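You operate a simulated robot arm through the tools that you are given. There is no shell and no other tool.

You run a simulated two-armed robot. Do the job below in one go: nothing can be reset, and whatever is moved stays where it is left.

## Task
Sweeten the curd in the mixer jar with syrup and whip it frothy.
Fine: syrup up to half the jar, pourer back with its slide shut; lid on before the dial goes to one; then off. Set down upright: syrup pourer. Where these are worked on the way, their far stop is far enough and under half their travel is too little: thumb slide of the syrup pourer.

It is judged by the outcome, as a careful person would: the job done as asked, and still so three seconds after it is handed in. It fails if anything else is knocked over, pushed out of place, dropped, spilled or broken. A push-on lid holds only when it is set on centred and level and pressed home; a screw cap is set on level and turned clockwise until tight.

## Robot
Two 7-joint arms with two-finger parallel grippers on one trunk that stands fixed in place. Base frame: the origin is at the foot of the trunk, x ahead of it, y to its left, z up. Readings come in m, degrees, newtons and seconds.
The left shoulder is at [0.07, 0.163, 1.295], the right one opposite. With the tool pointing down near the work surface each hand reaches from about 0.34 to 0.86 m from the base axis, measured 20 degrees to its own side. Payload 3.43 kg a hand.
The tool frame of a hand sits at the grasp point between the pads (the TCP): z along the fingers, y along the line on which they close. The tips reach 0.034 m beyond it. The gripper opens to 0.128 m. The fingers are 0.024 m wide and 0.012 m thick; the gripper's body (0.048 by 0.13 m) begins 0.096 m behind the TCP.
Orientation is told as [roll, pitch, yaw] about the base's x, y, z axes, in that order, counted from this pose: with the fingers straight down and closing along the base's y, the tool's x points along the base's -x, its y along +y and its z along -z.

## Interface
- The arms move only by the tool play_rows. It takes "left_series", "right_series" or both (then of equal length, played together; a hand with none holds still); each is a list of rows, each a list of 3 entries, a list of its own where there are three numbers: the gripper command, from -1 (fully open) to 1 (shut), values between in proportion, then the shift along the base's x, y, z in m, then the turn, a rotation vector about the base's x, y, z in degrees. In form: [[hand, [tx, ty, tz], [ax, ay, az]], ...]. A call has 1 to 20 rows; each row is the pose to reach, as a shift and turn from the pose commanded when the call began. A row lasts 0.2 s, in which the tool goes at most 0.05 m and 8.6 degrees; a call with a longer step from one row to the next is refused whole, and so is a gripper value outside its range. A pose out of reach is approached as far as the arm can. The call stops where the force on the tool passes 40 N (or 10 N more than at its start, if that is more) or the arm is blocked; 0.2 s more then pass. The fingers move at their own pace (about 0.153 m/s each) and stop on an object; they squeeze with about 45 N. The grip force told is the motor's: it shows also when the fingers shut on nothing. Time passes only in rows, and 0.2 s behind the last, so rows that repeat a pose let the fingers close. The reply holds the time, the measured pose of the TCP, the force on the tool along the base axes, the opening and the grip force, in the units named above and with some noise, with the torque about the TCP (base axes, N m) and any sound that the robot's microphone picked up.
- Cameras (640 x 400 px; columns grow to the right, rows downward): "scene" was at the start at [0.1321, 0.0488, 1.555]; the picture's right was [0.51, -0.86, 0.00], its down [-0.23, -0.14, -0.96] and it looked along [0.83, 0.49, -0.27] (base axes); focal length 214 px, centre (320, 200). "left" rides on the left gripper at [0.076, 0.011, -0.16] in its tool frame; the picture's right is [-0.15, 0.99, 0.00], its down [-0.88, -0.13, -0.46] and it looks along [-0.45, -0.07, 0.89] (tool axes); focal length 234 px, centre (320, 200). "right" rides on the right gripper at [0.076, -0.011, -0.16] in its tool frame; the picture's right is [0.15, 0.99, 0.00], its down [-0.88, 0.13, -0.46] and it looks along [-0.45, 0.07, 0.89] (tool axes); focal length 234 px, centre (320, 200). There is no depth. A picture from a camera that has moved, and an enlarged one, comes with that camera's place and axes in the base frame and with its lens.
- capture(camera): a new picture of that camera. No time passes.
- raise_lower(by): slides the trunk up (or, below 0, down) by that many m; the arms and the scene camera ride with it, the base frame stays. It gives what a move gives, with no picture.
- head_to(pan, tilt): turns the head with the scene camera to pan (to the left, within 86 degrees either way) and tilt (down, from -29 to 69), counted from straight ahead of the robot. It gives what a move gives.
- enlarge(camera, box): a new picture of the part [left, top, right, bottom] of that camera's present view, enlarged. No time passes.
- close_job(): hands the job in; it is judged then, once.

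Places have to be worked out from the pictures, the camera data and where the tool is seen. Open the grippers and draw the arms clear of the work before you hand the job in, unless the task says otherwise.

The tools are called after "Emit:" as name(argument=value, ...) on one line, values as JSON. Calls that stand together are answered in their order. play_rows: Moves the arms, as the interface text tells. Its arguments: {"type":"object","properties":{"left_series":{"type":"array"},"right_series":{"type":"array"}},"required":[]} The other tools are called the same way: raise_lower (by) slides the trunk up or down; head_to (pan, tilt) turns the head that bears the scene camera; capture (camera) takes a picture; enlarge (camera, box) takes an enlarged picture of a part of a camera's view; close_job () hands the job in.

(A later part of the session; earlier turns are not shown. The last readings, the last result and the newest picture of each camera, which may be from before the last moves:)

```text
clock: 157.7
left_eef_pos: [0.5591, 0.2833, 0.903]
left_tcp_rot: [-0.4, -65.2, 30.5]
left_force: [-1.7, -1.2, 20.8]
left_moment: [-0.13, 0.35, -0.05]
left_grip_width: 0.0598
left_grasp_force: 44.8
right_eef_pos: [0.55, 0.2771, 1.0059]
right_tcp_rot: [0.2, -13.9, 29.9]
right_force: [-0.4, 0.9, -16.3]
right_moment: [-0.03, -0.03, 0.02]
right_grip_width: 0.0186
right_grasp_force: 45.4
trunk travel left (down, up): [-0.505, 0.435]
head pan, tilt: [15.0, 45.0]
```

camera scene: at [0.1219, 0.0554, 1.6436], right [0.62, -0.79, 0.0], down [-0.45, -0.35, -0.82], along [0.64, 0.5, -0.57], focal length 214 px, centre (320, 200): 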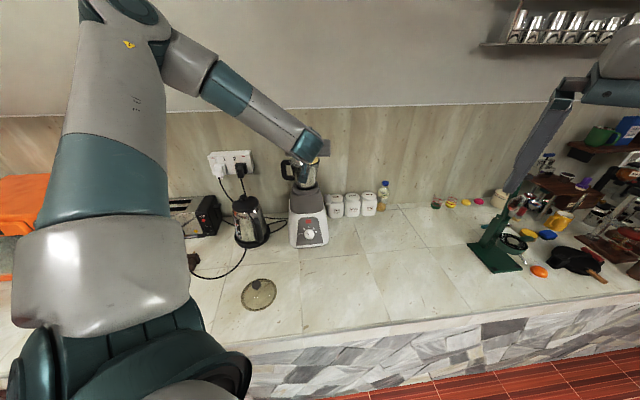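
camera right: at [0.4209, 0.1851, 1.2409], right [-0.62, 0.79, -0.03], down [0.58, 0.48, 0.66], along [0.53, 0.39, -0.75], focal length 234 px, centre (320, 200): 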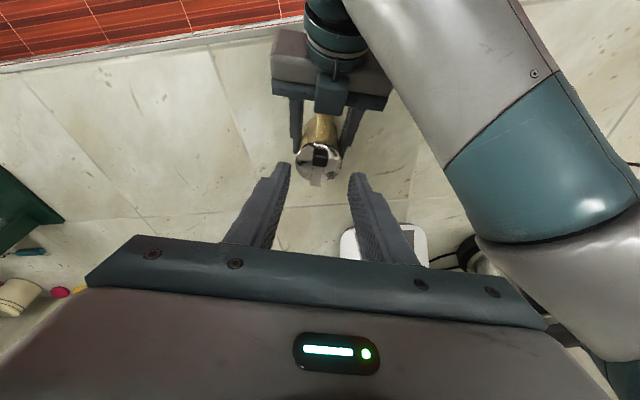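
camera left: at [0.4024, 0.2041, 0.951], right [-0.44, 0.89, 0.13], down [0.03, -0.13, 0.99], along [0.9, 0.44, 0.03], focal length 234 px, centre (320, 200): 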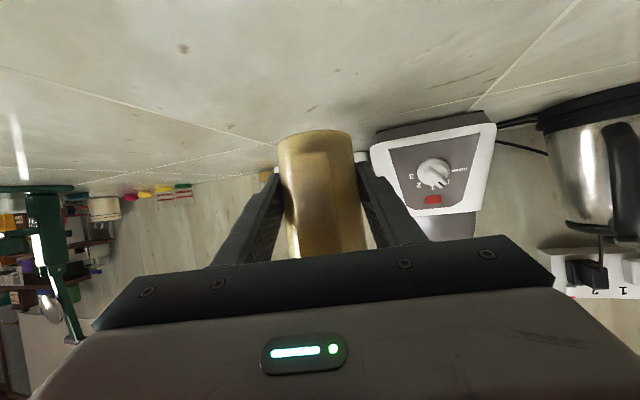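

No stop felt yet, only some vertical strain, so I lower 1.5 mm to relieve it and push on.

Emit:
play_rows(right_series=[[1, [0, 0, -0.0015], [0, 0, 0]], [1, [0.0013, 0.00075, -0.0015], [0, 0, 0]], [1, [0.0026, 0.0015, -0.0015], [0, 0, 0]], [1, [0.0026, 0.0015, -0.0015], [0, 0, 0]]])

Emit:
enlarge(camera="right", box=[240, 100, 400, 240])

```text
clock: 158.7
left_eef_pos: [0.5604, 0.2824, 0.9024]
left_tcp_rot: [-0.3, -65.1, 30.5]
left_force: [3.7, 3.2, 19.0]
left_moment: [-0.27, -0.05, -0.03]
left_grip_width: 0.0597
left_grasp_force: 45.1
right_eef_pos: [0.5521, 0.2781, 1.0063]
right_tcp_rot: [0.1, -13.9, 30.0]
right_force: [-0.2, -3.5, -5.6]
right_moment: [-0.22, 0.12, 0.08]
right_grip_width: 0.0188
right_grasp_force: 44.8
trunk travel left (down, up): [-0.505, 0.435]
head pan, tilt: [15.0, 45.0]
```

```text
2.86 times, centred on (320, 170) of right
camera zoom: at [0.463, 0.2116, 1.1433], right [-0.62, 0.79, -0.03], down [0.58, 0.48, 0.66], along [0.53, 0.38, -0.75], focal length 669 px, centre (320, 286)
```

zoom: 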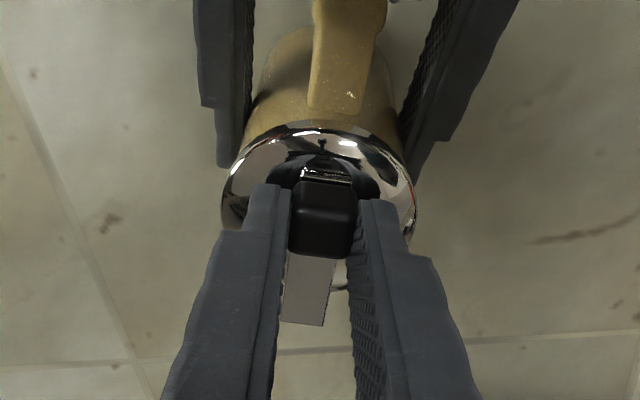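

It looks almost as at the start. I push a little further to feel the closed stop.

Emit:
play_rows(right_series=[[1, [0.0013, 0.00075, 0], [0, 0, 0]], [1, [0.0026, 0.0015, 0], [0, 0, 0]], [1, [0.0026, 0.0015, 0], [0, 0, 0]]])

```text
clock: 159.5
left_eef_pos: [0.5612, 0.2823, 0.9038]
left_tcp_rot: [-0.3, -65.2, 30.4]
left_force: [13.8, 11.8, 16.2]
left_moment: [-0.43, 0.2, -0.1]
left_grip_width: 0.0594
left_grasp_force: 44.9
right_eef_pos: [0.5549, 0.2803, 1.0068]
right_tcp_rot: [0.0, -13.9, 30.0]
right_force: [-10.2, -13.3, -0.4]
right_moment: [-0.63, 0.65, -0.01]
right_grip_width: 0.0186
right_grasp_force: 45.2
trunk travel left (down, up): [-0.505, 0.435]
head pan, tilt: [15.0, 45.0]
```

The resistance rose to 16 N: the slide is at its closed stop. I ease the push by a millimetre, open the fingers and lift off.

Emit:
play_rows(right_series=[[1, [-0.001, -0.0006, 0], [0, 0, 0]], [0.5, [-0.001, -0.0006, 0], [0, 0, 0]], [0.2, [-0.001, -0.0006, 0], [0, 0, 0]], [0.2, [-0.005, -0.003, 0.02], [0, 0, 0]], [0.2, [-0.014, -0.008, 0.06], [0, 0, 0]], [0.2, [-0.023, -0.013, 0.1], [0, 0, 0]]])

Emit:
enlarge(camera="right", box=[270, 80, 390, 200])

```text
clock: 160.9
left_eef_pos: [0.5595, 0.2819, 0.9028]
left_tcp_rot: [-0.3, -65.1, 30.3]
left_force: [-3.1, -3.1, 14.2]
left_moment: [0.16, 0.02, -0.02]
left_grip_width: 0.06
left_grasp_force: 45.4
right_eef_pos: [0.533, 0.2676, 1.1084]
right_tcp_rot: [0.0, -14.0, 30.0]
right_force: [-0.1, -0.7, 0.5]
right_moment: [0.01, 0.03, 0.03]
right_grip_width: 0.0514
right_grasp_force: 0.0
trunk travel left (down, up): [-0.505, 0.435]
head pan, tilt: [15.0, 45.0]
```

```text
3.33 times, centred on (330, 140) of right
camera zoom: at [0.4423, 0.2009, 1.2445], right [-0.62, 0.79, -0.03], down [0.58, 0.48, 0.66], along [0.53, 0.39, -0.75], focal length 781 px, centre (287, 400)
```

zoom: 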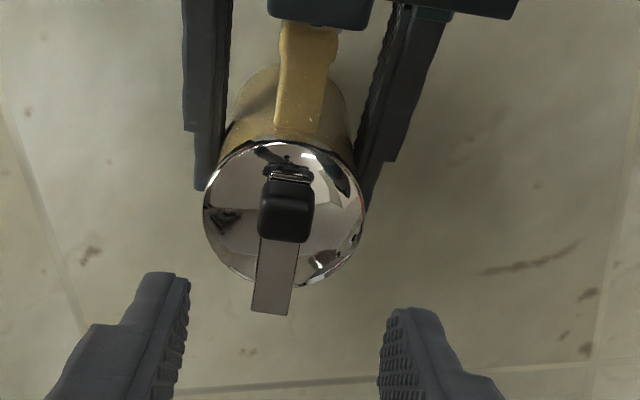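

The slide is back as it was at the start. I move the right hand aside, then release the pourer with the left hand.

Emit:
play_rows(right_series=[[0.2, [0.0, -0.04, 0.01], [0, 0, 0]], [0.2, [0.0, -0.08, 0.02], [0, 0, 0]], [-0.5, [0.0, -0.12, 0.02], [0, 0, 0]], [-1, [0.0, -0.16, 0.02], [0, 0, 0]], [-1, [-0.01, -0.2, 0.02], [0, 0, 0]], [-1, [-0.03, -0.24, 0.02], [0, 0, 0]], [-1, [-0.05, -0.28, 0.02], [0, 0, 0]], [-1, [-0.06, -0.32, 0.02], [0, 0, 0]]], left_series=[[1, [0, 0, 0.001], [0, 0, 0]], [1, [0, 0, 0.0015], [0, 0, 0]], [1, [0, 0, 0.0015], [0, 0, 0]], [0.0, [0, 0, 0.0015], [0, 0, 0]], [-0.5, [0, 0, 0.0015], [0, 0, 0]], [-1, [0, 0, 0.0015], [0, 0, 0]], [-1, [0, 0, 0.0015], [0, 0, 0]], [-1, [0, 0, 0.0015], [0, 0, 0]]])

Emit:
capture(camera="left")

```text
clock: 162.7
left_eef_pos: [0.5599, 0.2826, 0.9039]
left_tcp_rot: [-0.2, -65.1, 30.2]
left_force: [-1.2, -1.1, 0.3]
left_moment: [0.0, 0.01, -0.03]
left_grip_width: 0.1281
left_grasp_force: 0.0
right_eef_pos: [0.4717, -0.0559, 1.1254]
right_tcp_rot: [0.2, -13.9, 29.9]
right_force: [0.1, -1.5, -0.2]
right_moment: [0.05, 0.01, 0.02]
right_grip_width: 0.1282
right_grasp_force: 0.0
trunk travel left (down, up): [-0.505, 0.435]
head pan, tilt: [15.0, 45.0]
```

```text
taken
camera left: at [0.4026, 0.2028, 0.9033], right [-0.44, 0.89, 0.13], down [0.03, -0.13, 0.99], along [0.9, 0.44, 0.04], focal length 234 px, centre (320, 200)
```

left: 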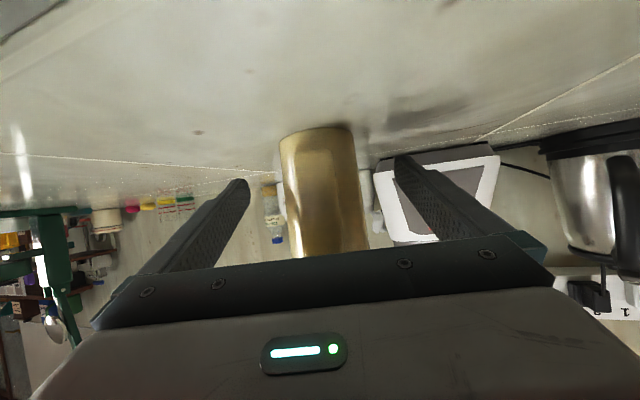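

Released and still upright. The left hand goes straight up around the pourer and then aside to the left.

Emit:
play_rows(left_series=[[-1, [0, 0, 0.03], [0, 0, 0]], [-1, [0, 0, 0.07], [0, 0, 0]], [-1, [0, 0, 0.11], [0, 0, 0]], [-1, [0, 0, 0.15], [0, 0, 0]], [-1, [0, 0, 0.19], [0, 0, 0]], [-1, [-0.005, 0.04, 0.21], [0, 0, 0]], [-1, [-0.005, 0.08, 0.23], [0, 0, 0]], [-1, [-0.01, 0.12, 0.25], [0, 0, 0]], [-1, [-0.01, 0.16, 0.27], [0, 0, 0]], [-1, [-0.01, 0.2, 0.29], [0, 0, 0]], [-1, [-0.01, 0.24, 0.31], [0, 0, 0]]])

Emit:
capture(camera="scene")

```text
clock: 165.1
left_eef_pos: [0.5511, 0.5243, 1.2129]
left_tcp_rot: [-0.4, -65.0, 30.4]
left_force: [-0.5, 0.8, 0.6]
left_moment: [-0.01, 0.01, 0.0]
left_grip_width: 0.128
left_grasp_force: 0.0
right_eef_pos: [0.4711, -0.054, 1.127]
right_tcp_rot: [0.1, -13.9, 30.0]
right_force: [0.4, 0.6, 0.4]
right_moment: [0.0, -0.06, 0.01]
right_grip_width: 0.1278
right_grasp_force: 0.1
trunk travel left (down, up): [-0.505, 0.435]
head pan, tilt: [15.0, 45.0]
```

```text
taken
camera scene: at [0.1299, 0.0232, 1.2389], right [0.26, -0.97, 0.0], down [-0.68, -0.18, -0.71], along [0.68, 0.18, -0.71], focal length 214 px, centre (320, 200)
```

scene: 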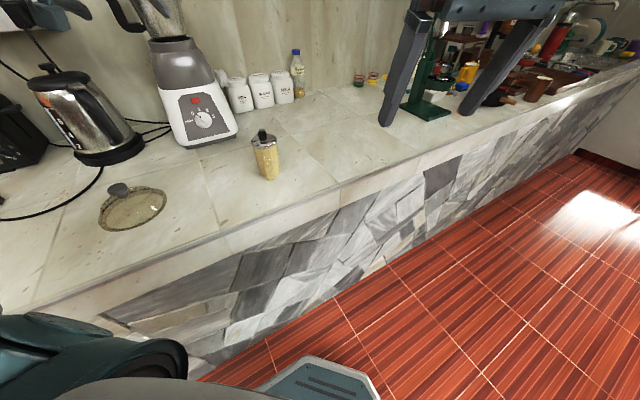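

The pourer stands at the handover spot, slide shut. I raise the trunk 0.13 m to the height used before and bring the right hand above it for the trip back.

Emit:
raise_lower(by=0.13)

Emit:
play_rows(right_series=[[-1, [0.0, 0.04, -0.01], [0, 0, -4]], [-1, [0.005, 0.08, -0.03], [0, 0, -8]], [-1, [0.01, 0.12, -0.05], [0, 0, -12]], [-1, [0.02, 0.16, -0.07], [0, 0, -16]], [-1, [0.03, 0.2, -0.09], [0, 0, -20]], [-1, [0.04, 0.24, -0.11], [0, 0, -24]], [-1, [0.05, 0.28, -0.13], [0, 0, -28]], [-1, [0.055, 0.315, -0.15], [0, 0, -30]], [-1, [0.06, 0.34, -0.17], [0, 0, -30]], [-1, [0.06, 0.34, -0.196], [0, 0, -30]]])

Emit:
capture(camera="right")

```text
clock: 166.7
left_eef_pos: [0.5517, 0.5234, 1.3413]
left_tcp_rot: [-0.2, -65.1, 30.4]
left_force: [-0.6, -0.6, 0.4]
left_moment: [-0.01, -0.01, 0.03]
left_grip_width: 0.1281
left_grasp_force: 0.1
right_eef_pos: [0.4732, -0.0544, 1.2559]
right_tcp_rot: [0.0, -14.0, 29.9]
right_force: [-0.2, 0.4, -0.6]
right_moment: [0.01, -0.02, -0.02]
right_grip_width: 0.1281
right_grasp_force: 0.1
trunk travel left (down, up): [-0.635, 0.305]
head pan, tilt: [15.0, 45.0]
```

```text
clock: 168.9
left_eef_pos: [0.5532, 0.5224, 1.3407]
left_tcp_rot: [-0.3, -65.1, 30.4]
left_force: [0.2, 0.4, 0.1]
left_moment: [0.01, 0.01, 0.01]
left_grip_width: 0.1281
left_grasp_force: 0.1
right_eef_pos: [0.5318, 0.285, 1.0611]
right_tcp_rot: [0.1, -13.9, -0.2]
right_force: [-1.0, 0.1, -0.5]
right_moment: [0.04, 0.02, -0.04]
right_grip_width: 0.128
right_grasp_force: 0.0
trunk travel left (down, up): [-0.635, 0.305]
head pan, tilt: [15.0, 45.0]
```

```text
taken
camera right: at [0.4223, 0.2722, 1.1987], right [-0.14, 0.99, -0.03], down [0.75, 0.13, 0.65], along [0.65, 0.07, -0.76], focal length 234 px, centre (320, 200)
```

right: 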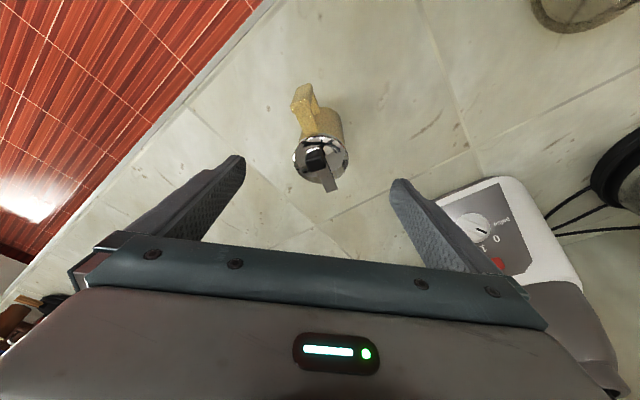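

The lid is centred between the right fingers. I descend along the tool axis to the grip height and close.

Emit:
play_rows(right_series=[[-1, [0.009, 0, -0.037], [0, 0, 0]], [-1, [0.018, 0, -0.074], [0, 0, 0]], [-1, [0.027, 0.001, -0.111], [0, 0, 0]], [-1, [0.0365, 0.0015, -0.1495], [0, 0, 0]], [-1, [0.0365, 0.0015, -0.1495], [0, 0, 0]], [0.0, [0.0365, 0.0015, -0.1495], [0, 0, 0]], [1, [0.0365, 0.0015, -0.1495], [0, 0, 0]], [1, [0.0365, 0.0015, -0.1495], [0, 0, 0]], [1, [0.0365, 0.0015, -0.1495], [0, 0, 0]]])

Emit:
capture(camera="right")

```text
clock: 170.9
left_eef_pos: [0.5517, 0.5232, 1.3424]
left_tcp_rot: [-0.3, -65.1, 30.4]
left_force: [-0.4, -0.2, 0.1]
left_moment: [0.0, 0.02, 0.02]
left_grip_width: 0.128
left_grasp_force: 0.1
right_eef_pos: [0.5672, 0.2866, 0.9102]
right_tcp_rot: [0.0, -14.0, 0.0]
right_force: [-1.3, -0.5, 0.1]
right_moment: [0.06, -0.05, 0.02]
right_grip_width: 0.0707
right_grasp_force: 45.0
trunk travel left (down, up): [-0.635, 0.305]
head pan, tilt: [15.0, 45.0]
```

```text
taken
camera right: at [0.4573, 0.2752, 1.0468], right [-0.14, 0.99, -0.03], down [0.74, 0.13, 0.65], along [0.65, 0.07, -0.76], focal length 234 px, centre (320, 200)
```

right: 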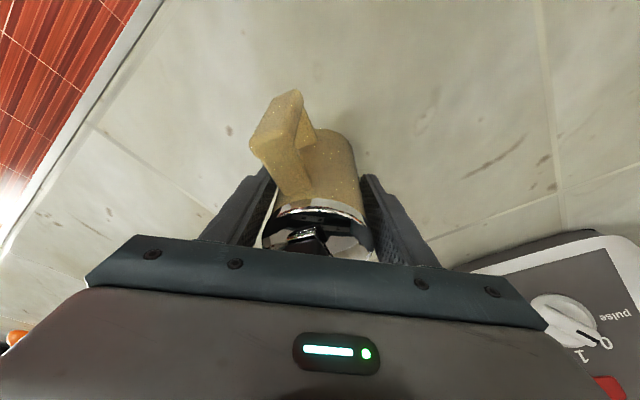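

The same grip as before. I lift it 5 cm and carry it back to where it originally stood, turning it back by 42°.

Emit:
play_rows(right_series=[[1, [0, 0, 0.025], [0, 0, 0]], [1, [0, 0, 0.05], [0, 0, 0]], [1, [0.025, -0.017, 0.05], [0, 0, 5.25]], [1, [0.05, -0.034, 0.05], [0, 0, 10.5]], [1, [0.074, -0.05, 0.05], [0, 0, 15.75]], [1, [0.098, -0.067, 0.05], [0, 0, 21]], [1, [0.123, -0.084, 0.05], [0, 0, 26.25]], [1, [0.147, -0.101, 0.05], [0, 0, 31.5]], [1, [0.172, -0.118, 0.05], [0, 0, 36.75]], [1, [0.1964, -0.1346, 0.05], [0, 0, 42]], [1, [0.1964, -0.1346, 0.05], [0, 0, 42]]])

Emit:
capture(camera="scene")

```text
clock: 173.3
left_eef_pos: [0.5526, 0.524, 1.3426]
left_tcp_rot: [-0.4, -65.1, 30.3]
left_force: [-0.5, -0.3, -0.3]
left_moment: [0.01, -0.02, 0.0]
left_grip_width: 0.1279
left_grasp_force: 0.0
right_eef_pos: [0.7644, 0.152, 0.9606]
right_tcp_rot: [0.1, -13.9, 42.0]
right_force: [0.7, 0.1, -2.1]
right_moment: [0.03, -0.02, 0.01]
right_grip_width: 0.0707
right_grasp_force: 44.9
trunk travel left (down, up): [-0.635, 0.305]
head pan, tilt: [15.0, 45.0]
```

```text
taken
camera scene: at [0.1305, 0.0224, 1.3689], right [0.26, -0.97, 0.0], down [-0.68, -0.18, -0.71], along [0.68, 0.18, -0.71], focal length 214 px, centre (320, 200)
```

scene: 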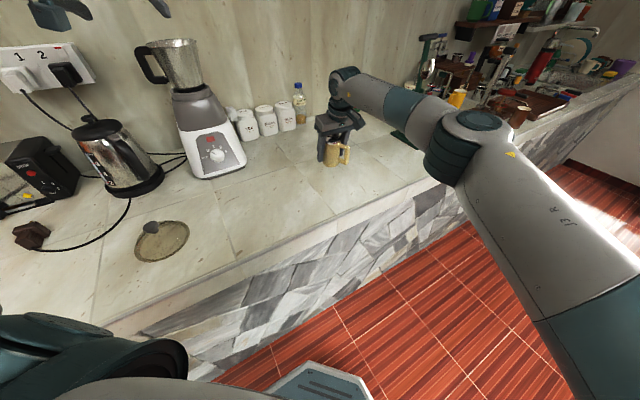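

The pourer hangs right above its original place. I lower it until it touches down.

Emit:
play_rows(right_series=[[1, [0, 0, -0.02], [0, 0, 0]], [1, [0, 0, -0.038], [0, 0, 0]], [1, [0, 0, -0.046], [0, 0, 0]], [1, [0, 0, -0.049], [0, 0, 0]], [1, [0, 0, -0.0505], [0, 0, 0]], [1, [0, 0, -0.0505], [0, 0, 0]]])

```text
clock: 174.7
left_eef_pos: [0.5525, 0.5233, 1.3416]
left_tcp_rot: [-0.3, -65.1, 30.4]
left_force: [0.3, -0.5, 0.0]
left_moment: [0.01, -0.02, -0.03]
left_grip_width: 0.128
left_grasp_force: 0.1
right_eef_pos: [0.7662, 0.1536, 0.9086]
right_tcp_rot: [0.1, -13.9, 42.0]
right_force: [-0.4, -0.3, -2.7]
right_moment: [0.05, 0.0, 0.03]
right_grip_width: 0.0705
right_grasp_force: 44.9
trunk travel left (down, up): [-0.635, 0.305]
head pan, tilt: [15.0, 45.0]
```

Not quite down yet (the weight is still on the hand); I lower a few millimetres more.

Emit:
play_rows(right_series=[[1, [0, 0, -0.001], [0, 0, 0]], [1, [0, 0, -0.002], [0, 0, 0]], [1, [0, 0, -0.002], [0, 0, 0]]])

```text
clock: 175.5
left_eef_pos: [0.5517, 0.5235, 1.3426]
left_tcp_rot: [-0.4, -65.2, 30.4]
left_force: [-0.2, 0.6, 0.4]
left_moment: [0.01, 0.01, 0.0]
left_grip_width: 0.1281
left_grasp_force: 0.1
right_eef_pos: [0.7652, 0.1517, 0.9097]
right_tcp_rot: [0.1, -14.1, 41.9]
right_force: [5.0, -0.2, 10.2]
right_moment: [0.07, 0.13, 0.01]
right_grip_width: 0.0706
right_grasp_force: 45.2
trunk travel left (down, up): [-0.635, 0.305]
head pan, tilt: [15.0, 45.0]
```

Touched down. I open the gripper and withdraw along its axis.

Emit:
play_rows(right_series=[[1, [0, 0, 0.001], [0, 0, 0]], [0.0, [0, 0, 0.001], [0, 0, 0]], [-0.5, [0, 0, 0.001], [0, 0, 0]], [-1, [0, 0, 0.001], [0, 0, 0]], [-1, [-0.007, -0.006, 0.037], [0, 0, 0]], [-1, [-0.014, -0.012, 0.074], [0, 0, 0]], [-1, [-0.021, -0.018, 0.111], [0, 0, 0]], [-1, [-0.028, -0.025, 0.15], [0, 0, 0]]])

Emit:
capture(camera="right")

Emit:
enlarge(camera="right", box=[250, 90, 400, 200])

```text
clock: 177.3
left_eef_pos: [0.5511, 0.5233, 1.3435]
left_tcp_rot: [-0.4, -65.2, 30.4]
left_force: [-0.4, -0.4, -0.9]
left_moment: [0.01, 0.01, -0.01]
left_grip_width: 0.1279
left_grasp_force: 0.0
right_eef_pos: [0.7362, 0.127, 1.0583]
right_tcp_rot: [0.1, -14.0, 42.0]
right_force: [0.0, 0.5, 0.0]
right_moment: [0.0, -0.07, 0.01]
right_grip_width: 0.1283
right_grasp_force: 0.1
trunk travel left (down, up): [-0.635, 0.305]
head pan, tilt: [15.0, 45.0]
```

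```text
taken
camera right: at [0.6615, 0.0436, 1.1952], right [-0.77, 0.64, -0.03], down [0.47, 0.59, 0.65], along [0.44, 0.49, -0.76], focal length 234 px, centre (320, 200)
```

right: 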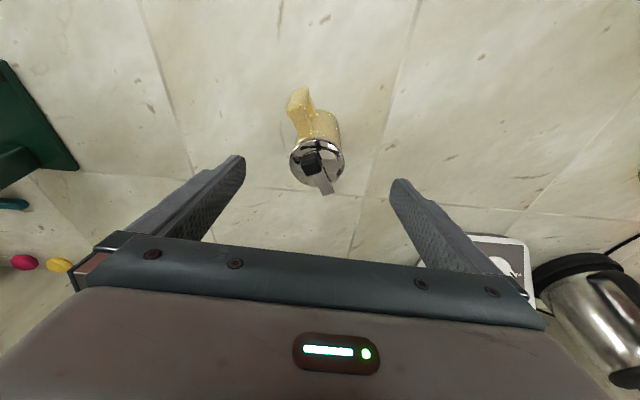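

```text
3.64 times, centred on (325, 145) of right
camera zoom: at [0.6615, 0.0436, 1.1952], right [-0.77, 0.64, -0.03], down [0.47, 0.59, 0.65], along [0.44, 0.49, -0.76], focal length 852 px, centre (302, 400)
```

zoom: 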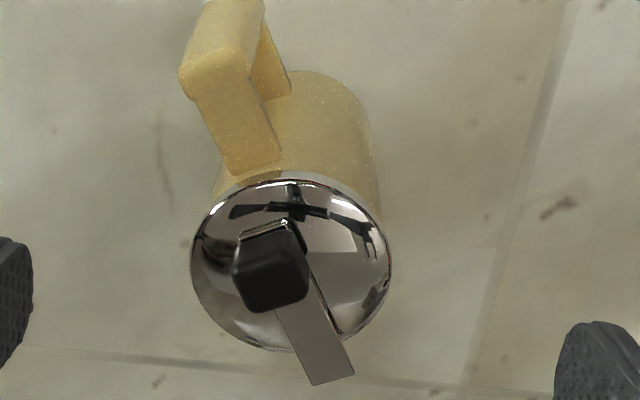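

The pourer is back in its place with the slide shut. Now I park the right hand and turn the left hand to a 25° tilt for the lid, whose knob I place near (0.346, 0.525, 0.93).

Emit:
play_rows(left_series=[[-1, [-0.02, 0, 0], [-4.04, 6.9, 0]], [-1, [-0.04, 0, 0], [-8.08, 13.8, 0]], [-1, [-0.06, -0.01, -0.01], [-12.1, 20.7, 0]], [-1, [-0.08, -0.015, -0.03], [-16.2, 27.6, 0]], [-1, [-0.1, -0.02, -0.04], [-20.2, 34.5, 0]], [-1, [-0.12, -0.02, -0.06], [-20.2, 34.5, 0]], [-1, [-0.14, -0.02, -0.08], [-20.2, 34.5, 0]]], right_series=[[-1, [-0.03, -0.03, 0.01], [0, 0, -4]], [-1, [-0.06, -0.06, 0.02], [0, 0, -8]], [-1, [-0.09, -0.09, 0.03], [0, 0, -12]], [-1, [-0.12, -0.12, 0.04], [0, 0, -16]], [-1, [-0.15, -0.15, 0.05], [0, 0, -20]], [-1, [-0.18, -0.18, 0.06], [0, 0, -24]], [-1, [-0.21, -0.21, 0.08], [0, 0, -28]]])

Emit:
capture(camera="left")

```text
clock: 178.9
left_eef_pos: [0.4115, 0.505, 1.2618]
left_tcp_rot: [-0.3, -25.1, 30.4]
left_force: [0.1, -0.6, 0.4]
left_moment: [0.04, 0.0, 0.0]
left_grip_width: 0.1278
left_grasp_force: 0.0
right_eef_pos: [0.5262, -0.0829, 1.1402]
right_tcp_rot: [0.1, -14.0, 14.0]
right_force: [-0.6, 0.1, -0.4]
right_moment: [0.02, -0.01, -0.01]
right_grip_width: 0.128
right_grasp_force: 0.1
trunk travel left (down, up): [-0.635, 0.305]
head pan, tilt: [15.0, 45.0]
```

```text
taken
camera left: at [0.2877, 0.4461, 1.3747], right [-0.38, 0.92, 0.06], down [0.58, 0.19, 0.79], along [0.72, 0.34, -0.61], focal length 234 px, centre (320, 200)
```

left: 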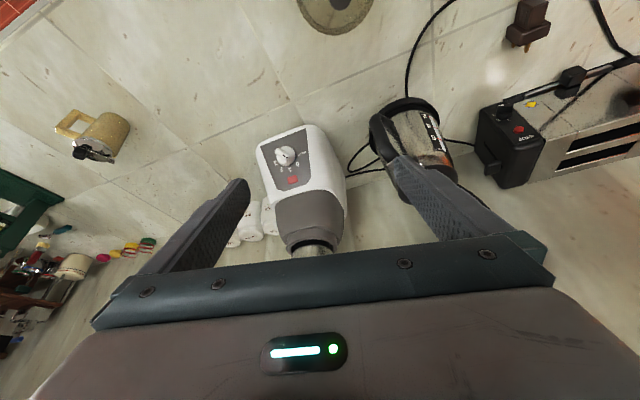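

Next the left hand goes to the approach point above the lid's knob, turned to yaw 20°.

Emit:
play_rows(left_series=[[-1, [-0.02, 0, -0.03], [0, 0, -3]], [-1, [-0.04, 0, -0.065], [0, 0, -6]], [-1, [-0.065, 0, -0.1], [0, 0, -10.4]], [-1, [-0.09, 0, -0.135], [0, 0, -10.4]], [-1, [-0.11, 0, -0.17], [0, 0, -10.4]], [-1, [-0.1255, -0.001, -0.2], [0, 0, -10.4]], [-1, [-0.1255, -0.001, -0.2], [0, 0, -10.4]]], right_series=[[-1, [-0.01, -0.03, 0.02], [0, 0, -2]], [-1, [-0.02, -0.06, 0.04], [0, 0, -4]], [-1, [-0.03, -0.09, 0.06], [0, 0, -6]], [-1, [-0.04, -0.12, 0.08], [0, 0, -8]], [-1, [-0.05, -0.15, 0.1], [0, 0, -10]], [-1, [-0.06, -0.17, 0.12], [0, 0, -12]], [-1, [-0.06, -0.17, 0.12], [0, 0, -14]]])

Emit:
capture(camera="left")

Emit:
enlarge(camera="left", box=[220, 80, 420, 230])

```text
clock: 180.5
left_eef_pos: [0.2975, 0.5219, 1.0736]
left_tcp_rot: [-0.4, -25.1, 20.0]
left_force: [-0.2, 0.2, -0.3]
left_moment: [-0.02, 0.03, 0.02]
left_grip_width: 0.1279
left_grasp_force: 0.1
left hand out of reach, approached as far as the arm can: row 6, 7
right_eef_pos: [0.4675, -0.2532, 1.2591]
right_tcp_rot: [0.1, -13.9, -0.1]
right_force: [-0.4, 0.1, -0.3]
right_moment: [0.02, 0.02, 0.0]
right_grip_width: 0.1281
right_grasp_force: 0.0
trunk travel left (down, up): [-0.635, 0.305]
head pan, tilt: [15.0, 45.0]
```

```text
taken
camera left: at [0.1663, 0.4867, 1.1862], right [-0.21, 0.98, 0.06], down [0.61, 0.09, 0.79], along [0.76, 0.2, -0.61], focal length 234 px, centre (320, 200)
```

left: 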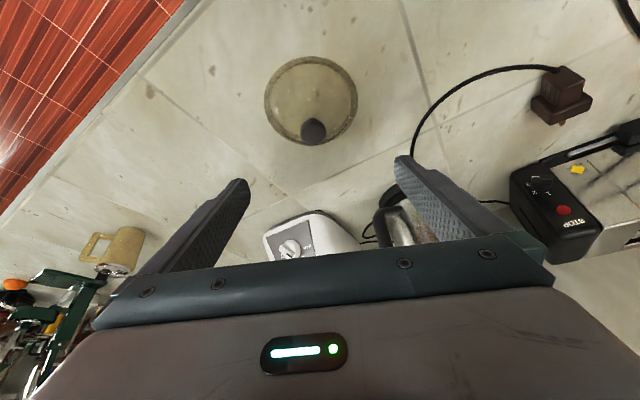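

```text
2.67 times, centred on (320, 155) of left
camera zoom: at [0.1663, 0.4867, 1.1862], right [-0.21, 0.98, 0.06], down [0.61, 0.09, 0.79], along [0.76, 0.2, -0.61], focal length 624 px, centre (320, 320)
```

zoom: 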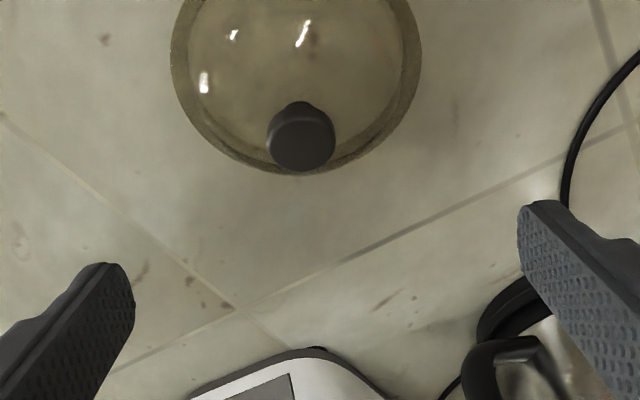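

The hand is close to its inner limit but has a good view: knob about 3.3 cm wide. I turn the head to see the lid's profile from the side.

Emit:
head_to(pan=52, tilt=35)

Emit:
capture(camera="scene")

Emit:
enlarge(camera="scene", box=[250, 180, 350, 270])

```text
clock: 181.5
left_eef_pos: [0.2971, 0.5221, 1.0742]
left_tcp_rot: [-0.3, -25.0, 20.0]
left_force: [0.8, -0.1, -0.3]
left_moment: [-0.02, 0.01, 0.01]
left_grip_width: 0.1281
left_grasp_force: 0.0
right_eef_pos: [0.4675, -0.2537, 1.2582]
right_tcp_rot: [0.0, -14.0, 0.0]
right_force: [0.5, -0.2, 0.2]
right_moment: [0.0, -0.02, -0.03]
right_grip_width: 0.1282
right_grasp_force: 0.0
trunk travel left (down, up): [-0.635, 0.305]
head pan, tilt: [52.0, 35.0]
```

```text
taken
camera scene: at [0.1061, 0.0703, 1.3837], right [0.79, -0.62, 0.0], down [-0.35, -0.45, -0.82], along [0.5, 0.65, -0.57], focal length 214 px, centre (320, 200)
```

scene: 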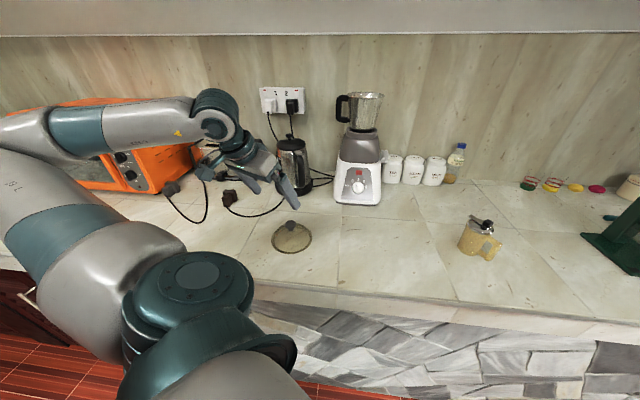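

```text
4.44 times, centred on (300, 225) of scene
camera zoom: at [0.1061, 0.0703, 1.3837], right [0.79, -0.62, 0.0], down [-0.35, -0.45, -0.82], along [0.5, 0.65, -0.57], focal length 953 px, centre (409, 89)
```

zoom: 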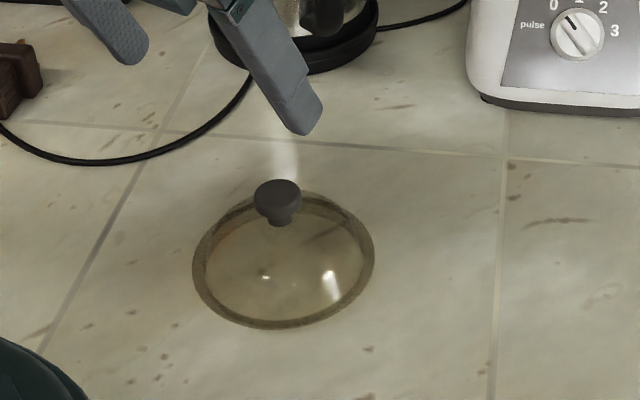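

The dome rises to about z 0.90 and the knob head spans roughly 0.915–0.94. I lower the hand to hover just above the knob and check alignment.

Emit:
play_rows(left_series=[[-1, [0.006, 0, -0.03], [0, 0, 0]], [-1, [0.012, -0.001, -0.06], [0, 0, 0]], [-1, [0.0168, -0.0014, -0.084], [0, 0, 0]], [-1, [0.0168, -0.0014, -0.084], [0, 0, 0]]])

Emit:
capture(camera="left")

Emit:
enlarge(camera="scene", box=[230, 160, 350, 270])

```text
clock: 182.5
left_eef_pos: [0.3236, 0.5358, 0.9924]
left_tcp_rot: [-0.4, -25.1, 20.1]
left_force: [0.4, -0.1, 0.0]
left_moment: [0.02, 0.01, -0.01]
left_grip_width: 0.1282
left_grasp_force: 0.2
left hand out of reach, approached as far as the arm can: row 1, 2, 3, 4
right_eef_pos: [0.4667, -0.2528, 1.2588]
right_tcp_rot: [0.1, -13.9, 0.0]
right_force: [0.1, 0.0, -0.2]
right_moment: [0.02, -0.04, 0.02]
right_grip_width: 0.1282
right_grasp_force: 0.1
trunk travel left (down, up): [-0.635, 0.305]
head pan, tilt: [52.0, 35.0]
```

```text
taken
camera left: at [0.1923, 0.5008, 1.1054], right [-0.21, 0.98, 0.06], down [0.61, 0.09, 0.79], along [0.76, 0.2, -0.61], focal length 234 px, centre (320, 200)
```

left: 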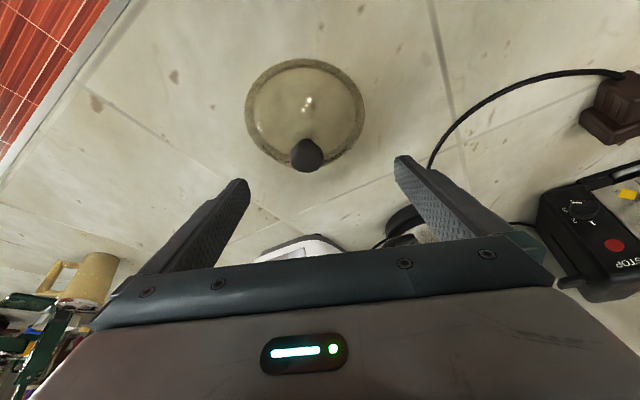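

```text
3.64 times, centred on (290, 215) of scene
camera zoom: at [0.1057, 0.0702, 1.3837], right [0.79, -0.62, 0.0], down [-0.35, -0.45, -0.82], along [0.5, 0.65, -0.57], focal length 780 px, centre (429, 146)
```

zoom: 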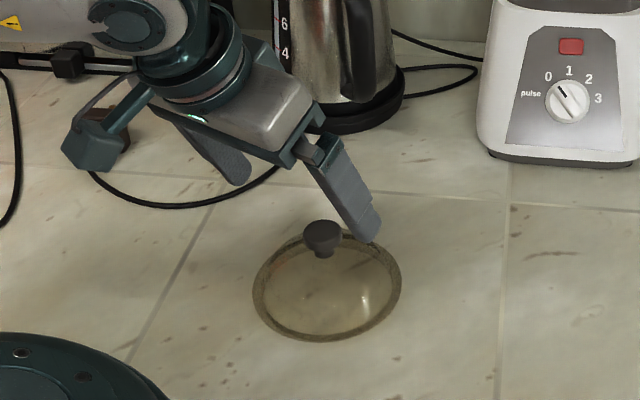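

The arm is at its inner limit here. I raise the trunk 0.15 m to give it more room and then come down again onto the knob.

Emit:
raise_lower(by=0.15)

Emit:
play_rows(left_series=[[-1, [-0.004, -0.005, -0.035], [0, 0, 0]], [-1, [-0.008, -0.01, -0.07], [0, 0, 0]], [-1, [-0.01, -0.014, -0.11], [0, 0, 0]], [-1, [-0.008, -0.0145, -0.145], [0, 0, 0]], [-1, [-0.008, -0.0145, -0.145], [0, 0, 0]]])

Emit:
capture(camera="left")

```text
clock: 184.3
left_eef_pos: [0.3231, 0.5353, 1.1438]
left_tcp_rot: [-0.4, -25.1, 20.0]
left_force: [-0.6, 0.1, -0.8]
left_moment: [0.02, -0.04, 0.0]
left_grip_width: 0.1281
left_grasp_force: 0.1
right_eef_pos: [0.4679, -0.2538, 1.408]
right_tcp_rot: [0.0, -14.0, 0.0]
right_force: [0.0, -0.7, -0.6]
right_moment: [0.06, -0.03, 0.01]
right_grip_width: 0.1279
right_grasp_force: 0.0
trunk travel left (down, up): [-0.785, 0.155]
head pan, tilt: [52.0, 35.0]
```

```text
clock: 185.5
left_eef_pos: [0.3169, 0.5268, 0.9941]
left_tcp_rot: [-0.5, -25.2, 20.1]
left_force: [0.2, 0.2, -0.3]
left_moment: [0.02, -0.01, 0.0]
left_grip_width: 0.128
left_grasp_force: 0.0
left hand out of reach, approached as far as the arm can: row 1, 2, 3, 4, 5
right_eef_pos: [0.4665, -0.253, 1.4082]
right_tcp_rot: [0.2, -13.9, -0.1]
right_force: [-0.2, 0.0, -0.4]
right_moment: [0.02, -0.03, -0.05]
right_grip_width: 0.1283
right_grasp_force: 0.1
trunk travel left (down, up): [-0.785, 0.155]
head pan, tilt: [52.0, 35.0]
```

```text
taken
camera left: at [0.1854, 0.4919, 1.1075], right [-0.21, 0.98, 0.05], down [0.61, 0.09, 0.79], along [0.76, 0.2, -0.61], focal length 234 px, centre (320, 200)
```

left: 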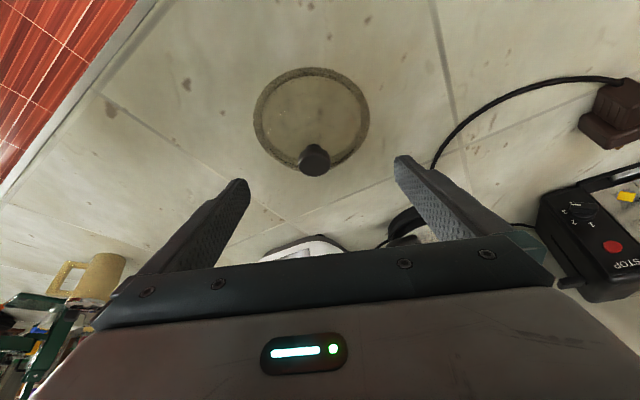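

Better: the knob is nearly centred at (0.337, 0.529). I go down the last 5 cm along the tool axis.

Emit:
play_rows(left_series=[[-1, [0.005, -0.001, -0.018], [0, 0, 0]], [-1, [0.01, -0.002, -0.036], [0, 0, 0]], [-1, [0.0148, -0.003, -0.054], [0, 0, 0]], [-1, [0.0148, -0.003, -0.054], [0, 0, 0]]])

Emit:
capture(camera="left")

Emit:
enlarge(camera="scene", box=[230, 170, 350, 290])

```text
clock: 186.5
left_eef_pos: [0.3329, 0.5236, 0.9405]
left_tcp_rot: [-0.4, -25.1, 20.0]
left_force: [-0.2, 0.4, 0.0]
left_moment: [0.02, -0.01, 0.02]
left_grip_width: 0.128
left_grasp_force: 0.0
right_eef_pos: [0.4678, -0.2537, 1.4085]
right_tcp_rot: [0.1, -13.9, 0.0]
right_force: [0.2, 0.0, 0.3]
right_moment: [-0.02, 0.01, -0.01]
right_grip_width: 0.1279
right_grasp_force: 0.1
trunk travel left (down, up): [-0.785, 0.155]
head pan, tilt: [52.0, 35.0]
```

```text
taken
camera left: at [0.2014, 0.4892, 1.0535], right [-0.21, 0.98, 0.06], down [0.61, 0.09, 0.79], along [0.76, 0.2, -0.61], focal length 234 px, centre (320, 200)
```

left: 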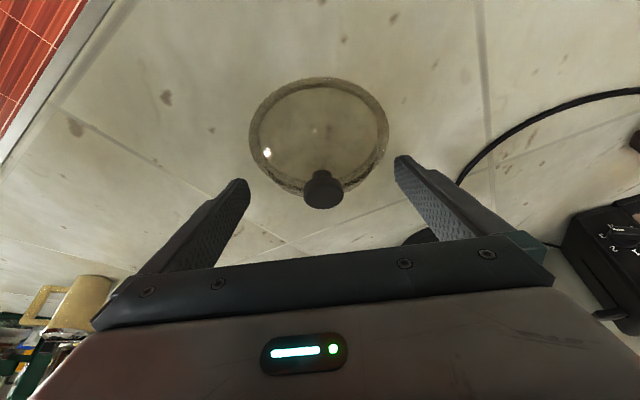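

```text
3.33 times, centred on (290, 230) of scene
camera zoom: at [0.1058, 0.0704, 1.5337], right [0.79, -0.62, 0.0], down [-0.35, -0.45, -0.82], along [0.5, 0.65, -0.57], focal length 715 px, centre (420, 100)
```

zoom: 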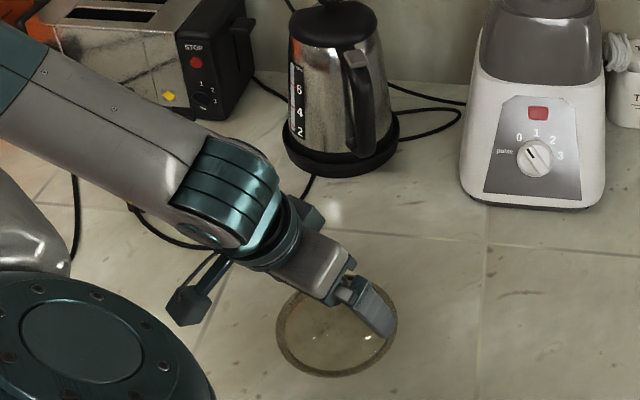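

The knob sits at the grasp point, 3–4 mm to one side. I correct that and close the fingers on it.

Emit:
play_rows(left_series=[[-1, [-0.001, 0.0034, -0.001], [0, 0, 0]], [0.0, [-0.001, 0.0034, -0.001], [0, 0, 0]], [0.5, [-0.001, 0.0034, -0.001], [0, 0, 0]], [1, [-0.001, 0.0034, -0.001], [0, 0, 0]], [1, [-0.001, 0.0034, -0.001], [0, 0, 0]], [1, [-0.001, 0.0034, -0.001], [0, 0, 0]]])

Emit:
capture(camera="left")

```text
clock: 187.9
left_eef_pos: [0.3313, 0.5263, 0.9424]
left_tcp_rot: [-0.3, -25.4, 19.9]
left_force: [-2.8, 3.6, 27.7]
left_moment: [0.27, 0.03, 0.01]
left_grip_width: 0.0539
left_grasp_force: 45.2
right_eef_pos: [0.4662, -0.2551, 1.4089]
right_tcp_rot: [0.2, -14.1, 0.0]
right_force: [-0.6, 0.4, 0.5]
right_moment: [-0.05, 0.01, 0.02]
right_grip_width: 0.1281
right_grasp_force: 0.1
trunk travel left (down, up): [-0.785, 0.155]
head pan, tilt: [52.0, 35.0]
```

```text
taken
camera left: at [0.1994, 0.4918, 1.0547], right [-0.21, 0.98, 0.06], down [0.61, 0.08, 0.79], along [0.77, 0.2, -0.61], focal length 234 px, centre (320, 200)
```

left: 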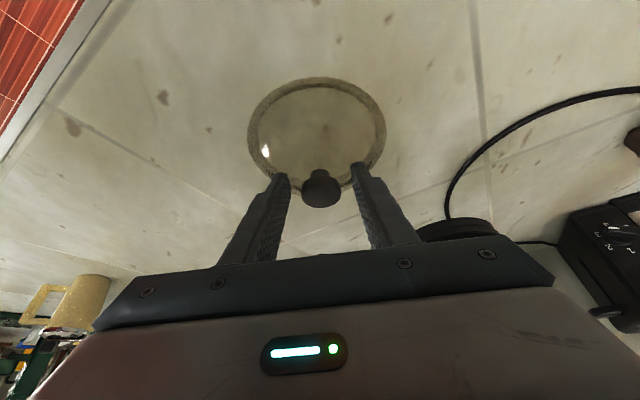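

The fingertips have met the dome before reaching the knob (width 0.054, 28 N upward). I open, raise the hand 11 mm and close again.

Emit:
play_rows(left_series=[[0.0, [0, 0, 0.001], [0, 0, 0]], [-0.2, [0, 0, 0.004], [0, 0, 0]], [-0.2, [-0.003, -0.001, 0.011], [0, 0, 0]], [-0.2, [-0.003, -0.001, 0.011], [0, 0, 0]]])

Emit:
enlarge(camera="left", box=[220, 60, 420, 230])

```text
clock: 188.9
left_eef_pos: [0.3291, 0.5253, 0.9524]
left_tcp_rot: [-0.3, -24.9, 20.0]
left_force: [0.3, -0.2, 1.3]
left_moment: [0.0, 0.0, 0.0]
left_grip_width: 0.0769
left_grasp_force: 0.1
right_eef_pos: [0.467, -0.2537, 1.4089]
right_tcp_rot: [0.1, -13.9, -0.1]
right_force: [0.6, 0.8, -0.4]
right_moment: [-0.02, 0.02, -0.01]
right_grip_width: 0.1276
right_grasp_force: 0.0
trunk travel left (down, up): [-0.785, 0.155]
head pan, tilt: [52.0, 35.0]
```

```text
2.35 times, centred on (320, 145) of left
camera zoom: at [0.1982, 0.4924, 1.065], right [-0.21, 0.98, 0.06], down [0.61, 0.09, 0.79], along [0.76, 0.2, -0.62], focal length 551 px, centre (320, 329)
```

zoom: 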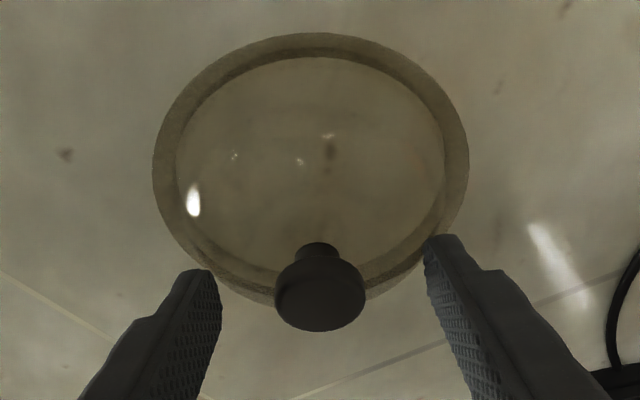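

The knob is centred and the tips reach to its neck, clear of the dome. I close again.

Emit:
play_rows(left_series=[[0.2, [0, 0, 0], [0, 0, 0]], [0.6, [0, 0, 0], [0, 0, 0]], [1, [0, 0, 0], [0, 0, 0]], [1, [0, 0, 0], [0, 0, 0]], [1, [0, 0, 0], [0, 0, 0]]])

Emit:
enlarge(camera="left", box=[220, 60, 420, 230])

```text
clock: 190.1
left_eef_pos: [0.3293, 0.5264, 0.954]
left_tcp_rot: [-0.4, -25.0, 20.0]
left_force: [-0.1, -1.0, 3.2]
left_moment: [0.11, 0.07, 0.02]
left_grip_width: 0.0322
left_grasp_force: 45.0
right_eef_pos: [0.4665, -0.2537, 1.4086]
right_tcp_rot: [0.1, -14.0, 0.0]
right_force: [-0.7, 0.3, -0.5]
right_moment: [-0.03, -0.03, -0.03]
right_grip_width: 0.1282
right_grasp_force: 0.1
trunk travel left (down, up): [-0.785, 0.155]
head pan, tilt: [52.0, 35.0]
```

```text
2.35 times, centred on (320, 145) of left
camera zoom: at [0.1979, 0.4921, 1.0654], right [-0.21, 0.98, 0.06], down [0.61, 0.09, 0.79], along [0.76, 0.2, -0.61], focal length 551 px, centre (320, 329)
```

zoom: 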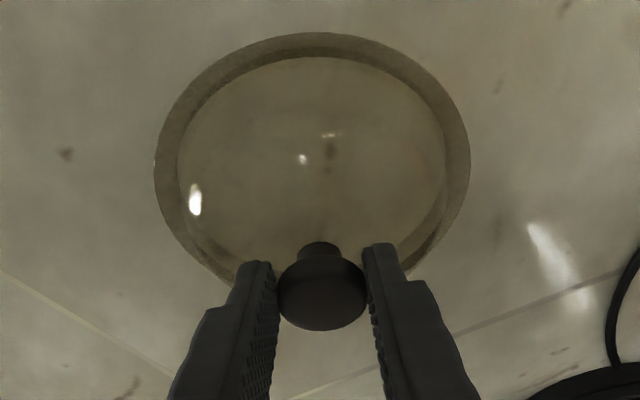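

The knob is held (0.032 m). I lift 2 cm and check that the lid hangs level.

Emit:
play_rows(left_series=[[1, [0, 0, 0.007], [0, 0, 0]], [1, [0, 0, 0.02], [0, 0, 0]], [1, [0, 0, 0.02], [0, 0, 0]]])

Emit:
enlarge(camera="left", box=[220, 60, 420, 230])

Emit:
enlarge(camera="scene", box=[250, 200, 350, 300])

```text
clock: 190.9
left_eef_pos: [0.3295, 0.5273, 0.9723]
left_tcp_rot: [-0.4, -25.1, 20.0]
left_force: [-0.2, 0.2, -1.1]
left_moment: [-0.01, 0.04, -0.03]
left_grip_width: 0.0326
left_grasp_force: 45.3
right_eef_pos: [0.4681, -0.253, 1.4078]
right_tcp_rot: [0.1, -13.9, 0.0]
right_force: [0.5, -0.3, -0.1]
right_moment: [0.0, 0.04, 0.04]
right_grip_width: 0.1283
right_grasp_force: 0.0
trunk travel left (down, up): [-0.785, 0.155]
head pan, tilt: [52.0, 35.0]
```

```text
2.35 times, centred on (320, 145) of left
camera zoom: at [0.1984, 0.4929, 1.0851], right [-0.21, 0.98, 0.06], down [0.61, 0.09, 0.79], along [0.76, 0.2, -0.61], focal length 551 px, centre (320, 329)
```

zoom: 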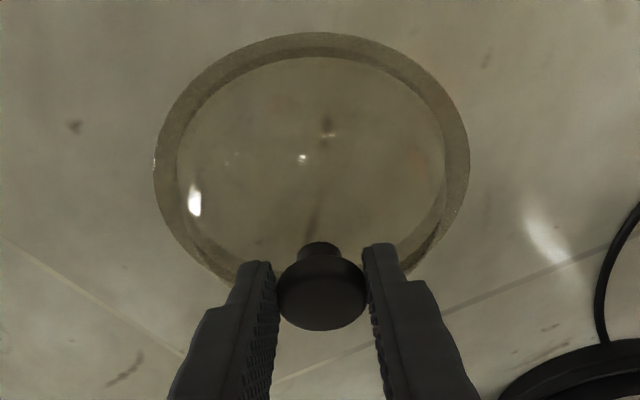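

```text
4.00 times, centred on (300, 250) of scene
camera zoom: at [0.1063, 0.0709, 1.5336], right [0.79, -0.62, 0.0], down [-0.35, -0.45, -0.82], along [0.5, 0.65, -0.57], focal length 858 px, centre (400, 0)
```

zoom: 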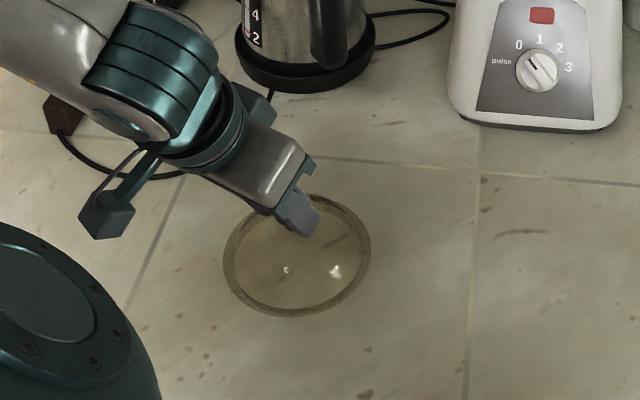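

The lid follows level with the hand. I raise the trunk 0.15 m and then carry the lid up and forward towards the jar, turning to yaw 36° on the way.

Emit:
raise_lower(by=0.15)

Emit:
play_rows(left_series=[[1, [0.01, 0.0, 0.03], [0, 0, 1]], [1, [0.02, 0.0, 0.065], [0, 0, 2]], [1, [0.035, 0.0, 0.1], [0, 0, 4]], [1, [0.055, 0.0, 0.135], [0, 0, 6]], [1, [0.075, 0.0, 0.17], [0, 0, 8]], [1, [0.095, 0.0, 0.205], [0, 0, 10]], [1, [0.12, 0.0, 0.24], [0, 0, 12]], [1, [0.15, 0.005, 0.27], [0, 0, 14]], [1, [0.185, 0.01, 0.28], [0, 0, 16]], [1, [0.22, 0.015, 0.28], [0, 0, 16]]])

Emit:
capture(camera="left")

```text
clock: 192.6
left_eef_pos: [0.3297, 0.5274, 1.1213]
left_tcp_rot: [-0.3, -25.0, 20.0]
left_force: [0.0, 0.0, -0.6]
left_moment: [0.0, 0.0, -0.02]
left_grip_width: 0.0319
left_grasp_force: 44.9
right_eef_pos: [0.4678, -0.2529, 1.5582]
right_tcp_rot: [0.2, -13.9, 0.0]
right_force: [-0.4, -1.2, -0.3]
right_moment: [-0.01, -0.03, 0.02]
right_grip_width: 0.128
right_grasp_force: 0.0
trunk travel left (down, up): [-0.935, 0.005]
head pan, tilt: [52.0, 35.0]
```

```text
clock: 194.8
left_eef_pos: [0.5534, 0.5415, 1.4023]
left_tcp_rot: [-0.3, -25.0, 36.0]
left_force: [0.7, -0.6, -0.8]
left_moment: [0.0, 0.04, 0.0]
left_grip_width: 0.0324
left_grasp_force: 44.8
right_eef_pos: [0.4703, -0.2529, 1.5567]
right_tcp_rot: [0.0, -13.8, 0.0]
right_force: [1.3, -0.3, -0.4]
right_moment: [0.01, 0.05, 0.0]
right_grip_width: 0.1282
right_grasp_force: 0.1
trunk travel left (down, up): [-0.935, 0.005]
head pan, tilt: [52.0, 35.0]
```

```text
taken
camera left: at [0.4366, 0.4719, 1.5152], right [-0.47, 0.88, 0.06], down [0.57, 0.25, 0.79], along [0.68, 0.4, -0.62], focal length 234 px, centre (320, 200)
```

left: 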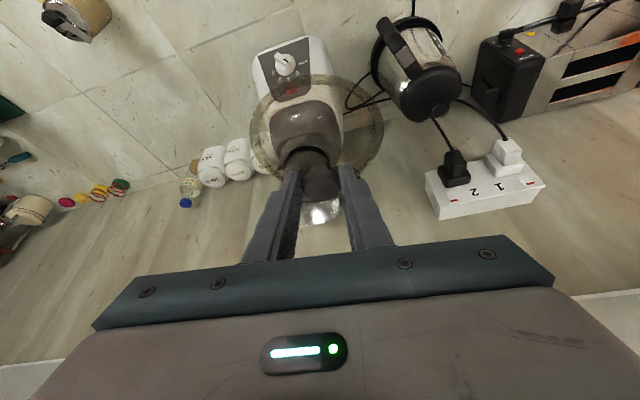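

The lid hangs well above everything. I bring the right hand back to its lookout pose to watch the lid being set on the jar from the side.

Emit:
play_rows(right_series=[[-1, [0.01, 0.04, 0.01], [0, 0, 5]], [-1, [0.02, 0.08, 0.02], [0, 0, 10]], [-1, [0.03, 0.12, 0.03], [0, 0, 15]], [-1, [0.04, 0.16, 0.04], [0, 0, 20]], [-1, [0.05, 0.2, 0.05], [0, 0, 25]], [-1, [0.06, 0.24, 0.06], [0, 0, 30]], [-1, [0.07, 0.28, 0.07], [0, 0, 35]], [-1, [0.08, 0.32, 0.08], [0, 0, 40]], [-1, [0.085, 0.36, 0.085], [0, 0, 45]], [-1, [0.091, 0.4, 0.085], [0, 0, 50]]])

Emit:
play_rows(right_series=[[-1, [0, 0, 0], [5, -4.2, 0]], [-1, [0, 0, 0], [10, -8.4, 0]], [-1, [0, 0, 0], [15, -12.6, 0]], [-1, [0, 0, 0], [19.9, -16.7, 0]]])

Emit:
capture(camera="right")

```text
clock: 197.0
left_eef_pos: [0.5499, 0.5445, 1.4026]
left_tcp_rot: [-0.5, -25.1, 36.0]
left_force: [0.7, 0.4, -1.1]
left_moment: [-0.04, -0.05, -0.03]
left_grip_width: 0.0322
left_grasp_force: 45.3
right_eef_pos: [0.5593, 0.1481, 1.6447]
right_tcp_rot: [0.0, -13.8, 50.0]
right_force: [-0.3, -0.4, 0.4]
right_moment: [-0.02, 0.0, -0.02]
right_grip_width: 0.1279
right_grasp_force: 0.1
trunk travel left (down, up): [-0.935, 0.005]
head pan, tilt: [52.0, 35.0]
```

```text
clock: 198.0
left_eef_pos: [0.5493, 0.5409, 1.4032]
left_tcp_rot: [-0.3, -25.2, 35.9]
left_force: [0.2, 0.3, 0.0]
left_moment: [0.02, -0.02, -0.04]
left_grip_width: 0.032
left_grasp_force: 44.8
right_eef_pos: [0.5578, 0.1449, 1.6441]
right_tcp_rot: [0.2, -39.9, 49.9]
right_force: [-1.4, -0.3, 0.1]
right_moment: [-0.01, 0.02, 0.01]
right_grip_width: 0.1281
right_grasp_force: 0.0
trunk travel left (down, up): [-0.935, 0.005]
head pan, tilt: [52.0, 35.0]
```

```text
taken
camera right: at [0.4661, 0.0139, 1.7174], right [-0.83, 0.55, -0.09], down [0.15, 0.37, 0.92], along [0.54, 0.75, -0.39], focal length 234 px, centre (320, 200)
```

right: 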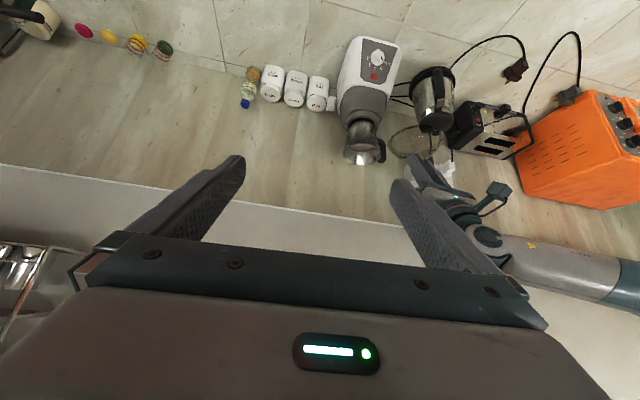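

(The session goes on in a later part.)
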